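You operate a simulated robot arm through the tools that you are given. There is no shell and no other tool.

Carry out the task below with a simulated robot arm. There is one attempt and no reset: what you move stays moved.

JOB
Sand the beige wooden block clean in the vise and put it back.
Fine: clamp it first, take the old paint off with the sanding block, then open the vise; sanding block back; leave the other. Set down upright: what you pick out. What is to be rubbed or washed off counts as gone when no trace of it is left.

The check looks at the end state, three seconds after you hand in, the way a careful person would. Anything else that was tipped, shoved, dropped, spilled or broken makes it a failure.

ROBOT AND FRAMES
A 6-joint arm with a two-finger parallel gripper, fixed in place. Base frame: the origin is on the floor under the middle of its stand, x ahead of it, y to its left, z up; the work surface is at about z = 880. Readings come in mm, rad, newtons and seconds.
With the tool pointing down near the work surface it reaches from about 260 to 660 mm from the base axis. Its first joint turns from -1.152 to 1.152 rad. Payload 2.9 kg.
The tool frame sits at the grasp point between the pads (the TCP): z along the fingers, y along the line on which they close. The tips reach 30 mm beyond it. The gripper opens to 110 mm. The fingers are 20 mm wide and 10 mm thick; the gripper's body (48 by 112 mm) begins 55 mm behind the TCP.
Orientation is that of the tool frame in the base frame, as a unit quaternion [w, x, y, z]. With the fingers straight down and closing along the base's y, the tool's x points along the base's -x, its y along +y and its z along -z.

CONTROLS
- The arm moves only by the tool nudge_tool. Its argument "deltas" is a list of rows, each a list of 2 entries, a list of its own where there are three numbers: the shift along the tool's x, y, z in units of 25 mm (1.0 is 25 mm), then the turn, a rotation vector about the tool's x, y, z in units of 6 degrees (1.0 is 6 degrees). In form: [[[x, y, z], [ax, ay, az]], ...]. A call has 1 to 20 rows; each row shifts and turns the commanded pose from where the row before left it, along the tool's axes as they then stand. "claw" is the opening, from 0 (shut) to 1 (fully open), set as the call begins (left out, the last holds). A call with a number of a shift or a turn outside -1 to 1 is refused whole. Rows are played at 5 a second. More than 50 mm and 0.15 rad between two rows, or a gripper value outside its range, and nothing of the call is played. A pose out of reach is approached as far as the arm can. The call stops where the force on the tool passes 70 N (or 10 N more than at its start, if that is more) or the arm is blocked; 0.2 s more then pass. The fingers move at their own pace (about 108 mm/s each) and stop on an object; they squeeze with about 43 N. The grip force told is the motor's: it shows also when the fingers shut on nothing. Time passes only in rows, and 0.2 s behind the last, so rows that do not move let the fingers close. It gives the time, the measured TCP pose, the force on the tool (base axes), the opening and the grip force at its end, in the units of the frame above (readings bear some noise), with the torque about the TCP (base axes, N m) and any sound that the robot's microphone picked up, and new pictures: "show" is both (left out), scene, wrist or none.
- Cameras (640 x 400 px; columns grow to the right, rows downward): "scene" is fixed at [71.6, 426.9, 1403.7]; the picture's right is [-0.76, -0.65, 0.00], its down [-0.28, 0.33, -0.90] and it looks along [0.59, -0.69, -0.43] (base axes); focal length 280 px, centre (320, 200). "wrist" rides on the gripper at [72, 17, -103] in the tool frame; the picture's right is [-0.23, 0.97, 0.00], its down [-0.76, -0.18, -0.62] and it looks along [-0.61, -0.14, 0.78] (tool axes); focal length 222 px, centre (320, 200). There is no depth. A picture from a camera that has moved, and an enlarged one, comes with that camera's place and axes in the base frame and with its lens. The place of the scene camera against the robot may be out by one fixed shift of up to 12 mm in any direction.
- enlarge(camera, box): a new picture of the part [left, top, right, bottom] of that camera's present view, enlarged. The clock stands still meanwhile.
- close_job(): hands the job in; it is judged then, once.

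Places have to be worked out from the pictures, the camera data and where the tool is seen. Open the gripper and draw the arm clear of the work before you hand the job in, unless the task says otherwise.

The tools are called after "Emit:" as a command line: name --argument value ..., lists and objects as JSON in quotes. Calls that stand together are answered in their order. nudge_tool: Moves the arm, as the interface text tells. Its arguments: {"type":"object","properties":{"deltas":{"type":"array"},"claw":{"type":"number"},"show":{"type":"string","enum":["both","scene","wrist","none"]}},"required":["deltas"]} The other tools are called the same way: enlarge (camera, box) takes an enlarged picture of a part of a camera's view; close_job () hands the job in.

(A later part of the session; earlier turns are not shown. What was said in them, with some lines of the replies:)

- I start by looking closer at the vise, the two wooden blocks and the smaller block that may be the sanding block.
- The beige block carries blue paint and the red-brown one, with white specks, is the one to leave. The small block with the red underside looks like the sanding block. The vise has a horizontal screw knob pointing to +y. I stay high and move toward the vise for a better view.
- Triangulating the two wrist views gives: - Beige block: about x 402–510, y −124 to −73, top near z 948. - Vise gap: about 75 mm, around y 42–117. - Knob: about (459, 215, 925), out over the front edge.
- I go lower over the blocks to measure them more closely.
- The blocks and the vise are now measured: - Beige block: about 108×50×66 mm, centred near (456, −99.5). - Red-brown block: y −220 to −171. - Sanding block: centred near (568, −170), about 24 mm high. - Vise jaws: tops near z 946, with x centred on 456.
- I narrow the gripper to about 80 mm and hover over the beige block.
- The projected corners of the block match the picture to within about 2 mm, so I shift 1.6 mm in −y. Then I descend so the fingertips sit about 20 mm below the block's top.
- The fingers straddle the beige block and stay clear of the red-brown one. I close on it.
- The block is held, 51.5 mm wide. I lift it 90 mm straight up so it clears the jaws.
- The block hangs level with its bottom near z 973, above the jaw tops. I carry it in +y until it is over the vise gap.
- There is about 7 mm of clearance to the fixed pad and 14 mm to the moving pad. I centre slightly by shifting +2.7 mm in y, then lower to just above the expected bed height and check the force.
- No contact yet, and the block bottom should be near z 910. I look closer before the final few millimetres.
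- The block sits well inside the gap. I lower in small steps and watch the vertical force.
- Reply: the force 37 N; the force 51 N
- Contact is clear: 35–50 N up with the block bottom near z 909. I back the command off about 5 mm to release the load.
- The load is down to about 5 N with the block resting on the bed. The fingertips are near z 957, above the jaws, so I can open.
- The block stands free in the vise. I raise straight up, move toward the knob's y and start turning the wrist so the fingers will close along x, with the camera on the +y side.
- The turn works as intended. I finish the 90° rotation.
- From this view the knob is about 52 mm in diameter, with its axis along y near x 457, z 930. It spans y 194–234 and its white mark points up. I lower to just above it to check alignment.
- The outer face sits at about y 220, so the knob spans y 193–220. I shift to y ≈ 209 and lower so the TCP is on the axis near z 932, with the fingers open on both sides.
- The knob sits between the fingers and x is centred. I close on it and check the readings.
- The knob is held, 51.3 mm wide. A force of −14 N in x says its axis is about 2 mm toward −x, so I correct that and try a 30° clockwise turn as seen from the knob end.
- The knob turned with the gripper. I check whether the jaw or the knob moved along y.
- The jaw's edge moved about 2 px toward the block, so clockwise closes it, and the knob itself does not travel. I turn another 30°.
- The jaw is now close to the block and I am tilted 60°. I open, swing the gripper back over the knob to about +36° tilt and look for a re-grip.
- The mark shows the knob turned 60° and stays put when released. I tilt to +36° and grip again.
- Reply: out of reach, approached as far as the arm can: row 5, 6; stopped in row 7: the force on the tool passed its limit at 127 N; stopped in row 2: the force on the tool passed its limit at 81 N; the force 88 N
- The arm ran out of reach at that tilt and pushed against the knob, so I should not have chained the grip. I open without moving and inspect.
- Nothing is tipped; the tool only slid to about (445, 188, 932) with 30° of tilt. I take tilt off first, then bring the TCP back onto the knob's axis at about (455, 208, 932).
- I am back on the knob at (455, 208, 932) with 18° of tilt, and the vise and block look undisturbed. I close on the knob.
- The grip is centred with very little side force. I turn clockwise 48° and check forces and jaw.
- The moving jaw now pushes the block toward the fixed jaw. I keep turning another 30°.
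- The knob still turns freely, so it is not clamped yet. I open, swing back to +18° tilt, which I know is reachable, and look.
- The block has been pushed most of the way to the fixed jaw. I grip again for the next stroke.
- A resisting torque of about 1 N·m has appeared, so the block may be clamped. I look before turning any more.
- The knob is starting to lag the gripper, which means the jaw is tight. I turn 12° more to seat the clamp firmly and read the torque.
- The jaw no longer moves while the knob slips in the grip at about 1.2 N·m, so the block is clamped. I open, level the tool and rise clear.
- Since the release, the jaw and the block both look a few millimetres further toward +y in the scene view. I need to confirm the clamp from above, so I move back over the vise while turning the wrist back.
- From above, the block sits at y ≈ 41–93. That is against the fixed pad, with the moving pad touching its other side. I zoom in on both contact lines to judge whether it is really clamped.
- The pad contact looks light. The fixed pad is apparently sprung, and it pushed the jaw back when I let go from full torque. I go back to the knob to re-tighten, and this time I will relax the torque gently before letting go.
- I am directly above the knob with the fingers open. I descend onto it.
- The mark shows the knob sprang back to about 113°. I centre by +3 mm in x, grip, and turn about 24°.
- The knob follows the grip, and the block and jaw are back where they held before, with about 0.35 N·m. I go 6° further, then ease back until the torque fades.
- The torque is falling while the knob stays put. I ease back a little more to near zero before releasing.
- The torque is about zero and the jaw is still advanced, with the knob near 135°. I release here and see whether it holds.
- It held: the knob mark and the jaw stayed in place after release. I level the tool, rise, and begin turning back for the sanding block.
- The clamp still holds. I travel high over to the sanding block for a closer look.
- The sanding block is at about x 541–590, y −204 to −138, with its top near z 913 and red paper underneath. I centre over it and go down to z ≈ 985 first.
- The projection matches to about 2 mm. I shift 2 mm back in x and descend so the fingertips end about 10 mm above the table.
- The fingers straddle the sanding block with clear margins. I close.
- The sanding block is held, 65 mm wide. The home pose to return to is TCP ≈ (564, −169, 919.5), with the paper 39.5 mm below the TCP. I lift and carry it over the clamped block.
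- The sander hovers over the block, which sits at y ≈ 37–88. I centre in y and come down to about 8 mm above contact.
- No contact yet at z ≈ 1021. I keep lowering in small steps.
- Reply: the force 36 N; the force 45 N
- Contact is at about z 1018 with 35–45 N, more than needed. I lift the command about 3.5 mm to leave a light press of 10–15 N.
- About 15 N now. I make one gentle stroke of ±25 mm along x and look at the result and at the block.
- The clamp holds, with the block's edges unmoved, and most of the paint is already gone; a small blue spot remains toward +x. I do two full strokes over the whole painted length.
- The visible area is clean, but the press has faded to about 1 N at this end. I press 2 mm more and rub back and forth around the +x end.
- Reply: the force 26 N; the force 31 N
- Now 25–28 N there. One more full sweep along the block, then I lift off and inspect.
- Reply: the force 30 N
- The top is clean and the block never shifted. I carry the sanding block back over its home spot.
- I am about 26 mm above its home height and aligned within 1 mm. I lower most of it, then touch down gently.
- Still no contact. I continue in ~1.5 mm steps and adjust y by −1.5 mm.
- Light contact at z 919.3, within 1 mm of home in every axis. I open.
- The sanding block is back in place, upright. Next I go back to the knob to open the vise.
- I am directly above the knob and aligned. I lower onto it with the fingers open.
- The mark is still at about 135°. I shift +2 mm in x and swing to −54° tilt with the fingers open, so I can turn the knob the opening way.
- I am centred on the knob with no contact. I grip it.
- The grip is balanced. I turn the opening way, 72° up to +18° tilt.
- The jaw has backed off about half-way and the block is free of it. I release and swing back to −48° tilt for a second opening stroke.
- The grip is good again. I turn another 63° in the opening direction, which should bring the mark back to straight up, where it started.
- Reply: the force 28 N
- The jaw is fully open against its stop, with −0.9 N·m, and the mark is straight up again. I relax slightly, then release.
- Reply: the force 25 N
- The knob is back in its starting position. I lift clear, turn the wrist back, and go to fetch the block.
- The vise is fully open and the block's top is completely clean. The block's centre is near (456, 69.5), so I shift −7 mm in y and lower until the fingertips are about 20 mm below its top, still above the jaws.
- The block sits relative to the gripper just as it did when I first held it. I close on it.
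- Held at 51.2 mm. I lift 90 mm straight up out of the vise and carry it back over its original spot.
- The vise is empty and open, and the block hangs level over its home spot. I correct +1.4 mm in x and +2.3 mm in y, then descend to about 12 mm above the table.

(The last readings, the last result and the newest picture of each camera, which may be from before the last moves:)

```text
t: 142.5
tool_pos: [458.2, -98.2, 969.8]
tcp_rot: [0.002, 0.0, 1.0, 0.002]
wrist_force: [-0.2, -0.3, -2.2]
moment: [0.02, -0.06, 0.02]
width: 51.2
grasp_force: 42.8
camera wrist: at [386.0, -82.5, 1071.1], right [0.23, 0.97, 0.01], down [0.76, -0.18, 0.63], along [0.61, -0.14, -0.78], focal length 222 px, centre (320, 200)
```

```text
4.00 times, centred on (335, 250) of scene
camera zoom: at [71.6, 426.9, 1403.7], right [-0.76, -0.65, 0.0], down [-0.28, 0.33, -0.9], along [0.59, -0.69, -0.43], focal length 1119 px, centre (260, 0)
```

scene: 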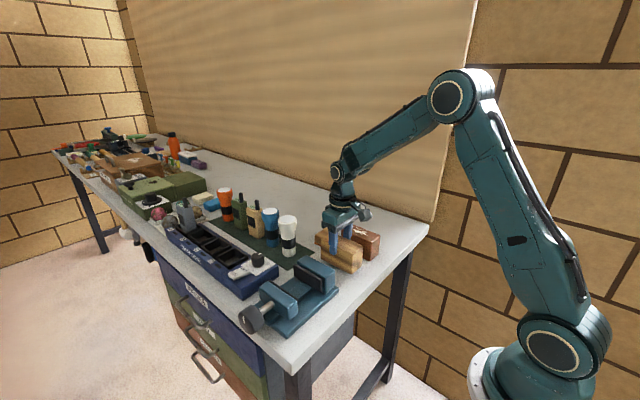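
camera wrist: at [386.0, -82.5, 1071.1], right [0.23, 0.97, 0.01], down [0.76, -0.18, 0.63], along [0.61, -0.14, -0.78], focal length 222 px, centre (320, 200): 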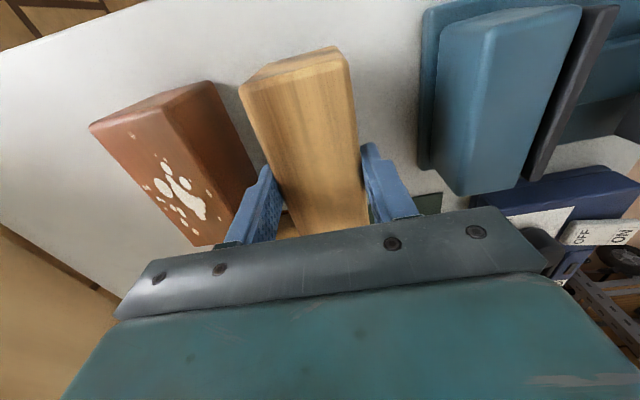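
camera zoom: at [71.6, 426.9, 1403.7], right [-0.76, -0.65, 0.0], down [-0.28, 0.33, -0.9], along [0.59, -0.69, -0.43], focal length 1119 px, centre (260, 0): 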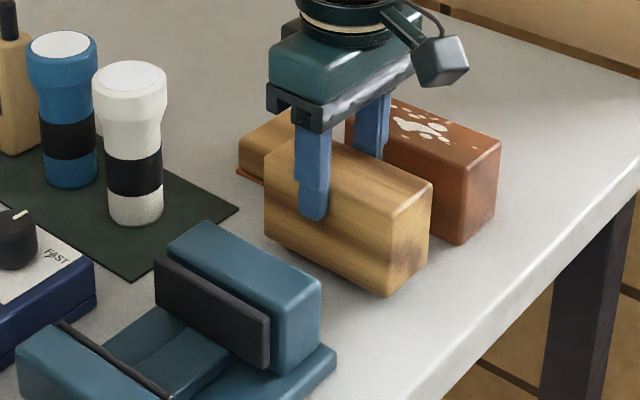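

About 12 mm to go. I nudge −1.3 mm in y and come down in small steps.

Emit:
nudge_tool --deltas '[[[0.02, -0.05, 0.18], [0, 0, 0]], [[0, 0, 0.18], [0, 0, 0]], [[0, 0, 0], [0, 0, 0]], [[0, 0, 0], [0, 0, 0]]]' --show "none"

Emit:
nudge_tool --deltas '[[[0, 0, 0.06], [0, 0, 0]], [[0, 0, 0], [0, 0, 0]]]' --show "none"

```text
t: 143.5
tool_pos: [458.4, -99.1, 959.5]
tcp_rot: [0.003, 0.0, 1.0, 0.002]
wrist_force: [0.4, 0.0, -2.1]
moment: [0.03, -0.02, 0.01]
width: 51.3
grasp_force: 42.8
```

```text
t: 144.1
tool_pos: [457.5, -100.1, 959.5]
tcp_rot: [0.002, 0.0, 1.0, 0.002]
wrist_force: [-0.7, 0.4, -2.0]
moment: [0.02, -0.04, 0.01]
width: 51.3
grasp_force: 43.5
```

Emit:
nudge_tool --deltas '[[[0, 0, 0.05], [0, 0, 0]], [[0, 0, 0], [0, 0, 0]]]' --show "none"

Emit:
nudge_tool --deltas '[[[0, 0, 0.04], [0, 0, 0]], [[0, 0, 0], [0, 0, 0]]]' --show "none"

```text
t: 144.7
tool_pos: [458.0, -101.1, 958.4]
tcp_rot: [0.004, 0.0, 1.0, 0.001]
wrist_force: [-0.1, -0.5, -1.9]
moment: [0.0, -0.01, -0.02]
width: 51.5
grasp_force: 43.0
```

```text
t: 145.3
tool_pos: [457.0, -100.3, 957.0]
tcp_rot: [0.002, 0.0, 1.0, 0.001]
wrist_force: [0.5, 0.0, -2.1]
moment: [-0.01, -0.04, 0.01]
width: 51.8
grasp_force: 43.0
```

Still hanging freely, at −2 N. I continue with ~1 mm steps until it touches.

Emit:
nudge_tool --deltas '[[[0, 0, 0.04], [0, 0, 0]], [[0, 0, 0], [0, 0, 0]]]' --show "none"

Emit:
nudge_tool --deltas '[[[0, 0, 0.03], [0, 0, 0]], [[0, 0, 0], [0, 0, 0]]]' --show "wrist"

```text
t: 145.9
tool_pos: [459.1, -98.3, 955.7]
tcp_rot: [0.003, 0.0, 1.0, 0.002]
wrist_force: [-0.5, -0.9, -2.6]
moment: [0.0, -0.01, 0.0]
width: 51.2
grasp_force: 43.6
```

```text
t: 146.5
tool_pos: [458.4, -99.9, 955.6]
tcp_rot: [0.003, 0.0, 1.0, 0.002]
wrist_force: [-0.3, 0.2, -2.0]
moment: [-0.03, 0.0, 0.02]
width: 51.5
grasp_force: 42.8
camera wrist: at [385.1, -83.4, 1057.6], right [0.23, 0.97, 0.01], down [0.76, -0.18, 0.63], along [0.61, -0.14, -0.78], focal length 222 px, centre (320, 200)
```

wrist: 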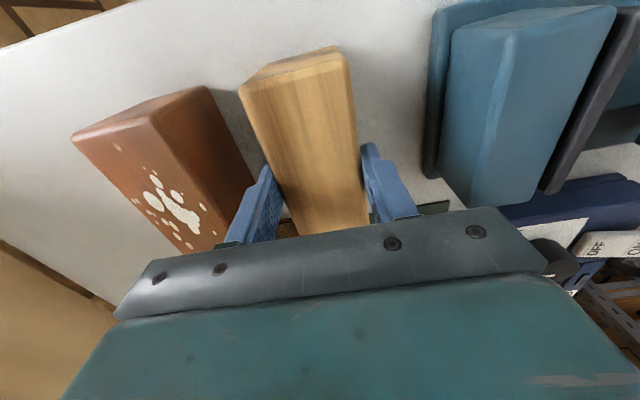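

Emit:
nudge_tool --deltas '[[[0, 0, 0.04], [0, 0, 0]], [[0, 0, 0], [0, 0, 0]]]' --show "none"

Emit:
nudge_tool --deltas '[[[0, 0, 0.03], [0, 0, 0]], [[0, 0, 0], [0, 0, 0]]]' --show "none"

```text
t: 147.1
tool_pos: [458.4, -100.4, 956.4]
tcp_rot: [0.004, 0.0, 1.0, 0.002]
wrist_force: [-5.4, 2.7, 13.5]
moment: [-0.27, 0.71, -0.18]
width: 51.5
grasp_force: 42.8
```

```text
t: 147.7
tool_pos: [458.2, -100.3, 955.0]
tcp_rot: [0.005, 0.0, 1.0, 0.002]
wrist_force: [-7.2, 1.9, 32.9]
moment: [-0.17, 1.05, -0.02]
width: 51.2
grasp_force: 43.1
```

Touch-down: 13 N, then 33 N. I ease up about 1.5 mm to take the load off before opening.

Emit:
nudge_tool --deltas '[[[0, 0, -0.06], [0, 0, 0]], [[0, 0, 0], [0, 0, 0]]]' --show "none"

Emit:
nudge_tool --deltas '[[[0, 0, 0], [0, 0, 0]], [[0, 0, 0], [0, 0, 0]]]' --claw 0.72 --show "both"

```text
t: 148.3
tool_pos: [458.3, -100.1, 955.0]
tcp_rot: [0.006, 0.0, 1.0, 0.002]
wrist_force: [4.6, -1.9, 17.7]
moment: [-0.4, -0.19, 0.01]
width: 51.5
grasp_force: 43.1
```

```text
t: 148.9
tool_pos: [457.6, -100.2, 953.9]
tcp_rot: [0.002, 0.0, 1.0, 0.003]
wrist_force: [0.3, 1.0, 1.0]
moment: [0.03, 0.0, -0.02]
width: 79.4
grasp_force: 0.0
camera wrist: at [384.2, -83.1, 1056.4], right [0.23, 0.97, 0.01], down [0.76, -0.18, 0.63], along [0.61, -0.14, -0.78], focal length 222 px, centre (320, 200)
```

scene: 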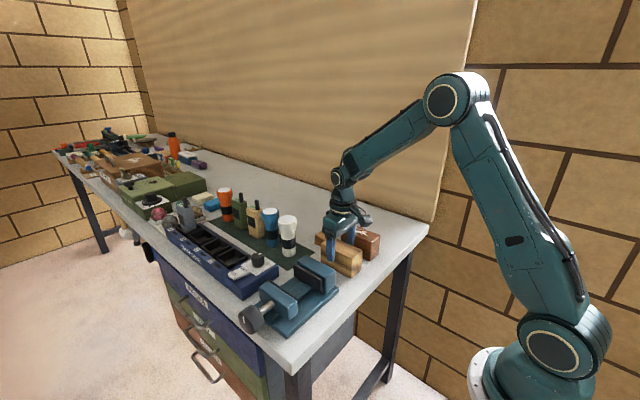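
wrist: 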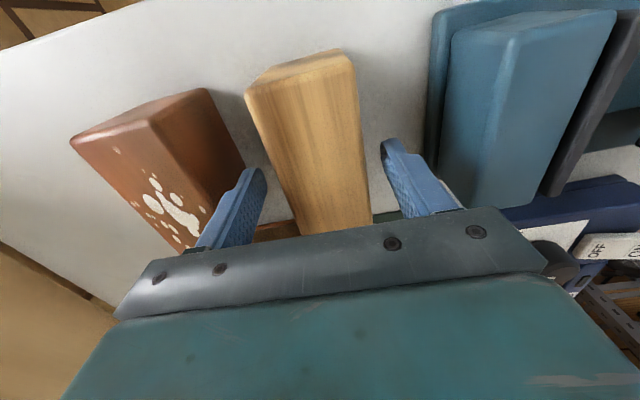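

The block stands on the table and the gripper is free. I rise straight up and inspect everything.

Emit:
nudge_tool --deltas '[[[0, 0, -0.4], [0, 0, 0]], [[0, 0, -0.8], [0, 0, 0]], [[0, 0, -1], [0, 0, 0]], [[0, 0, -1], [0, 0, 0]], [[0, 0, -1], [0, 0, 0]], [[0.5, 0, -0.8], [0, 0, 0]], [[0.5, 0, -0.8], [0, 0, 0]], [[0, 0, 0], [0, 0, 0]], [[0, 0, 0], [0, 0, 0]]]' --show "both"

Emit:
enlarge --camera "wrist" --box '[210, 40, 410, 165]'

Emit:
enlarge --camera "scene" --box '[230, 215, 400, 345]'

Emit:
enlarge --camera "scene" --box '[300, 210, 390, 280]'

```text
t: 150.9
tool_pos: [432.8, -99.7, 1098.5]
tcp_rot: [0.002, 0.0, 1.0, 0.002]
wrist_force: [-1.1, 0.3, 0.3]
moment: [0.01, 0.0, -0.02]
width: 79.0
grasp_force: 0.1
camera wrist: at [360.1, -83.4, 1200.3], right [0.23, 0.97, 0.01], down [0.76, -0.18, 0.63], along [0.61, -0.14, -0.78], focal length 222 px, centre (320, 200)
```

scene: 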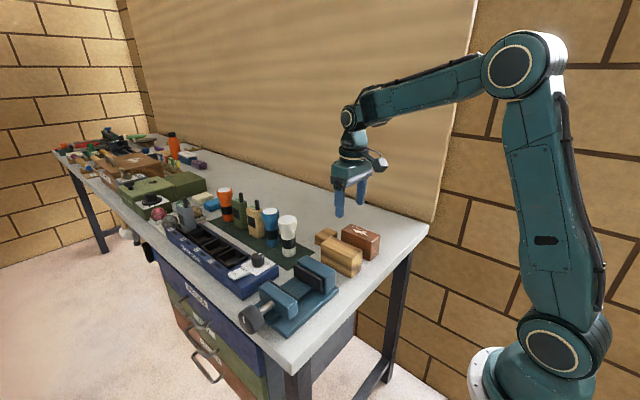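
wrist: 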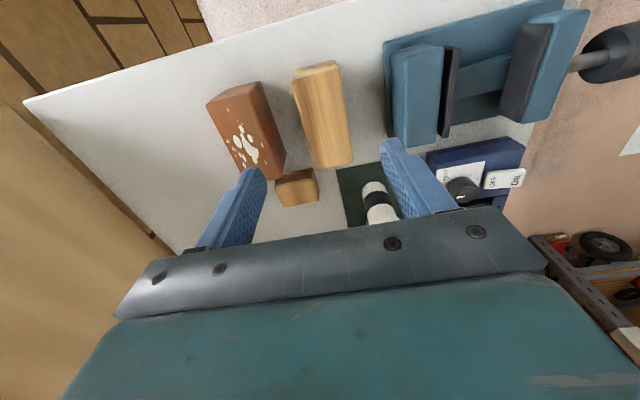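

```text
3.20 times, centred on (310, 102) of wrist
camera zoom: at [360.1, -83.4, 1200.3], right [0.23, 0.97, 0.01], down [0.76, -0.18, 0.63], along [0.61, -0.14, -0.78], focal length 711 px, centre (352, 512)
```

zoom: 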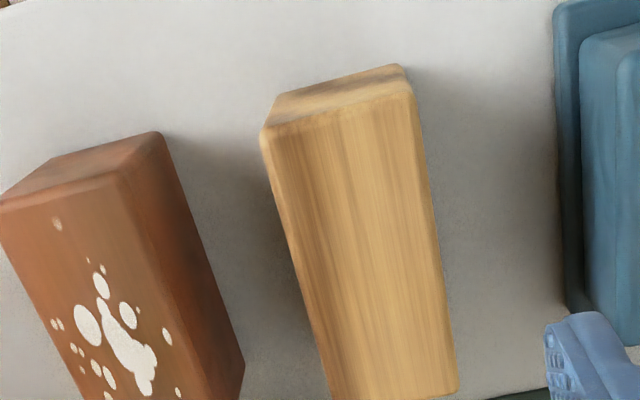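

```text
3.08 times, centred on (315, 280) of scene
camera zoom: at [71.6, 426.9, 1403.7], right [-0.76, -0.65, 0.0], down [-0.28, 0.33, -0.9], along [0.59, -0.69, -0.43], focal length 861 px, centre (335, -46)
```

zoom: 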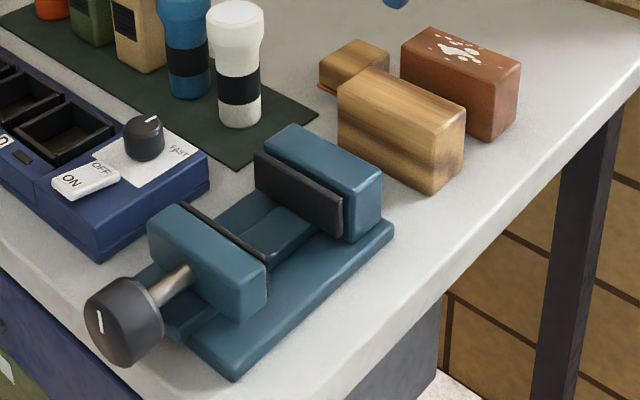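

```text
5.71 times, centred on (345, 245) of scene
camera zoom: at [71.6, 426.9, 1403.7], right [-0.76, -0.65, 0.0], down [-0.28, 0.33, -0.9], along [0.59, -0.69, -0.43], focal length 1599 px, centre (177, -57)
```

zoom: 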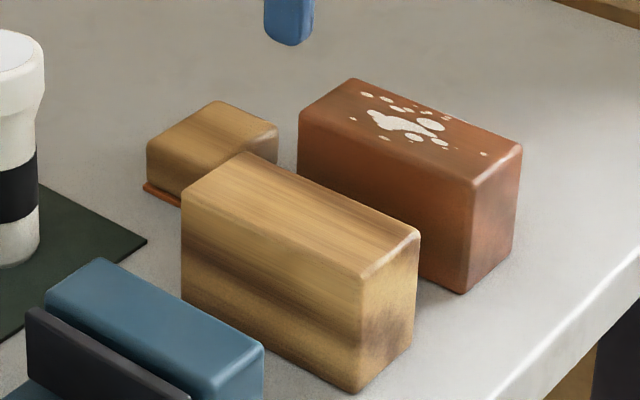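

The picture matches the starting one: both blocks, the sanding block and the open vise are where they were, and the top is clean. For the sake of "no trace", I move off to the −y side to check the faces I have not seen.

Emit:
nudge_tool --deltas '[[[0.19, -0.2, -0.8], [0, 0, 0]], [[0.19, -0.9, -0.8], [0, 0, 0]], [[0.19, -0.95, -0.5], [0, 0, 0]], [[0.19, -0.95, -0.3], [0, 0, 0]], [[0.19, -0.95, 0], [0, 0, 0]], [[0.19, -0.95, 0], [0, 0, 0]], [[0.19, -0.95, 0], [0, 0, 0]], [[0.19, -0.5, 0], [0, 0, 0]], [[0, 0, 0], [0, 0, 0]]]' --show "both"

Emit:
enlarge --camera "wrist" --box '[300, 40, 500, 165]'

```text
t: 152.9
tool_pos: [393.6, -259.3, 1158.4]
tcp_rot: [0.003, 0.0, 1.0, 0.001]
wrist_force: [0.1, 0.5, -0.2]
moment: [0.02, 0.01, -0.01]
width: 79.5
grasp_force: 0.0
camera wrist: at [320.6, -243.9, 1261.2], right [0.23, 0.97, 0.01], down [0.76, -0.18, 0.63], along [0.61, -0.14, -0.78], focal length 222 px, centre (320, 200)
```

scene: 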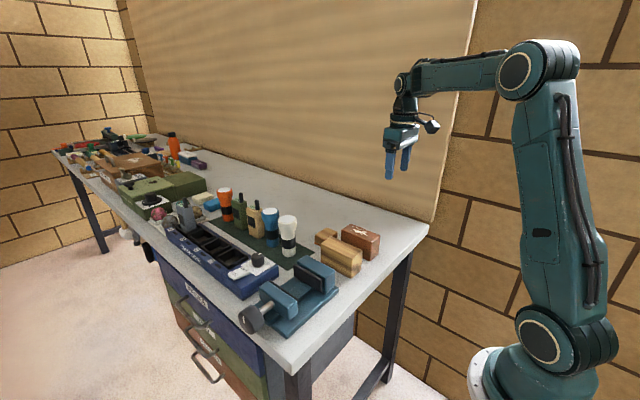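
wrist: 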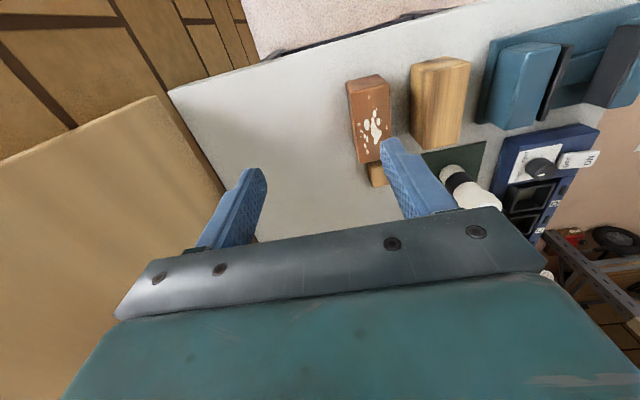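

```text
3.20 times, centred on (400, 102) of wrist
camera zoom: at [320.6, -243.9, 1261.2], right [0.23, 0.97, 0.01], down [0.76, -0.18, 0.63], along [0.61, -0.14, -0.78], focal length 711 px, centre (64, 512)
```

zoom: 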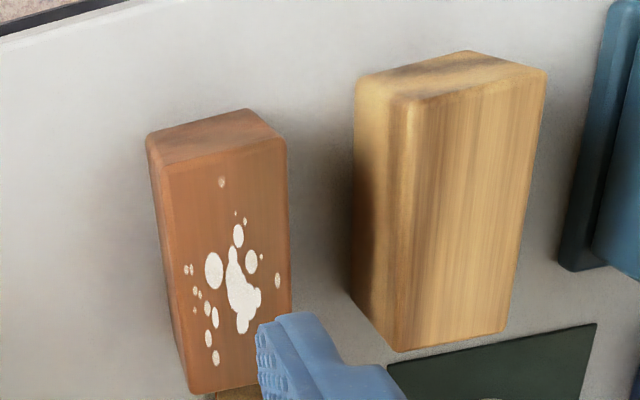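

The −y side and the top are clean too. The vise is open, the red-brown block is untouched, and the arm is clear. I open the gripper fully and take one last overview.

Emit:
nudge_tool --deltas '[[[0, 0, 0], [0, 0, 0]], [[0, 0, 0], [0, 0, 0]], [[0, 0, 0], [0, 0, 0]]]' --claw 1.0 --show "scene"

Emit:
enlarge --camera "scene" --box '[140, 170, 420, 345]'

```text
t: 153.7
tool_pos: [392.9, -260.0, 1158.5]
tcp_rot: [0.004, 0.0, 1.0, 0.001]
wrist_force: [0.2, -0.6, -1.6]
moment: [0.02, 0.02, 0.01]
width: 110.0
grasp_force: 0.1
```

scene: 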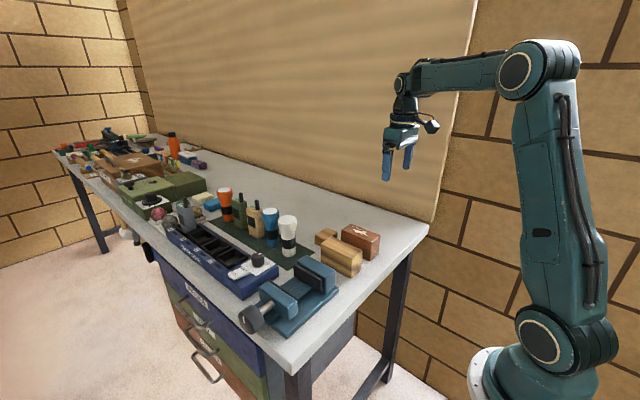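

```text
2.29 times, centred on (280, 258) of scene
camera zoom: at [71.6, 426.9, 1403.7], right [-0.76, -0.65, 0.0], down [-0.28, 0.33, -0.9], along [0.59, -0.69, -0.43], focal length 640 px, centre (411, 69)
```

zoom: 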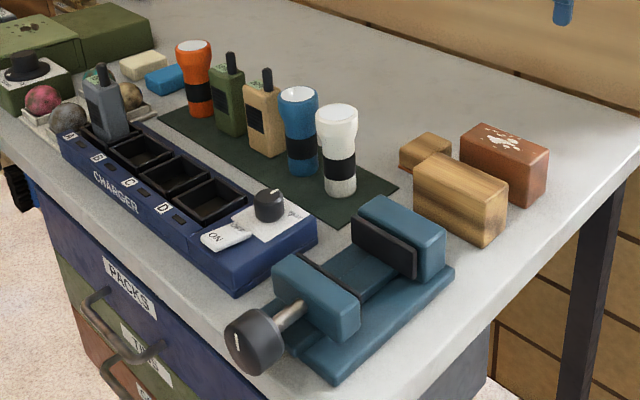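

Everything is in order: the beige block is clean and back upright in its place, the sanding block is home, the vise is open, and nothing else has moved. I hand the job in.

Emit:
close_job

```text
The job is handed in.
```

I sanded the beige block clean in the vise and put it back in its place. The job has been handed in; I don't have the check's result yet.

- **Beige block:** no blue paint shows on its top or on any side I could see. I did not look at the underside or the far end. It stands upright, within about 2 mm of where it started.
- **Vise:** it is fully open, with the knob back at its starting mark. The first clamp sprang back when I let go, so I tightened it again before sanding. It then held without slipping.
- **Sanding block:** it is back in its original spot, within about 1 mm.
- **Red-brown block:** I left it alone, and its white paint is still on it.

While turning the knob, the arm once reached too far and pushed hard against it, at about 127 N. The pictures afterwards showed nothing tipped or moved.
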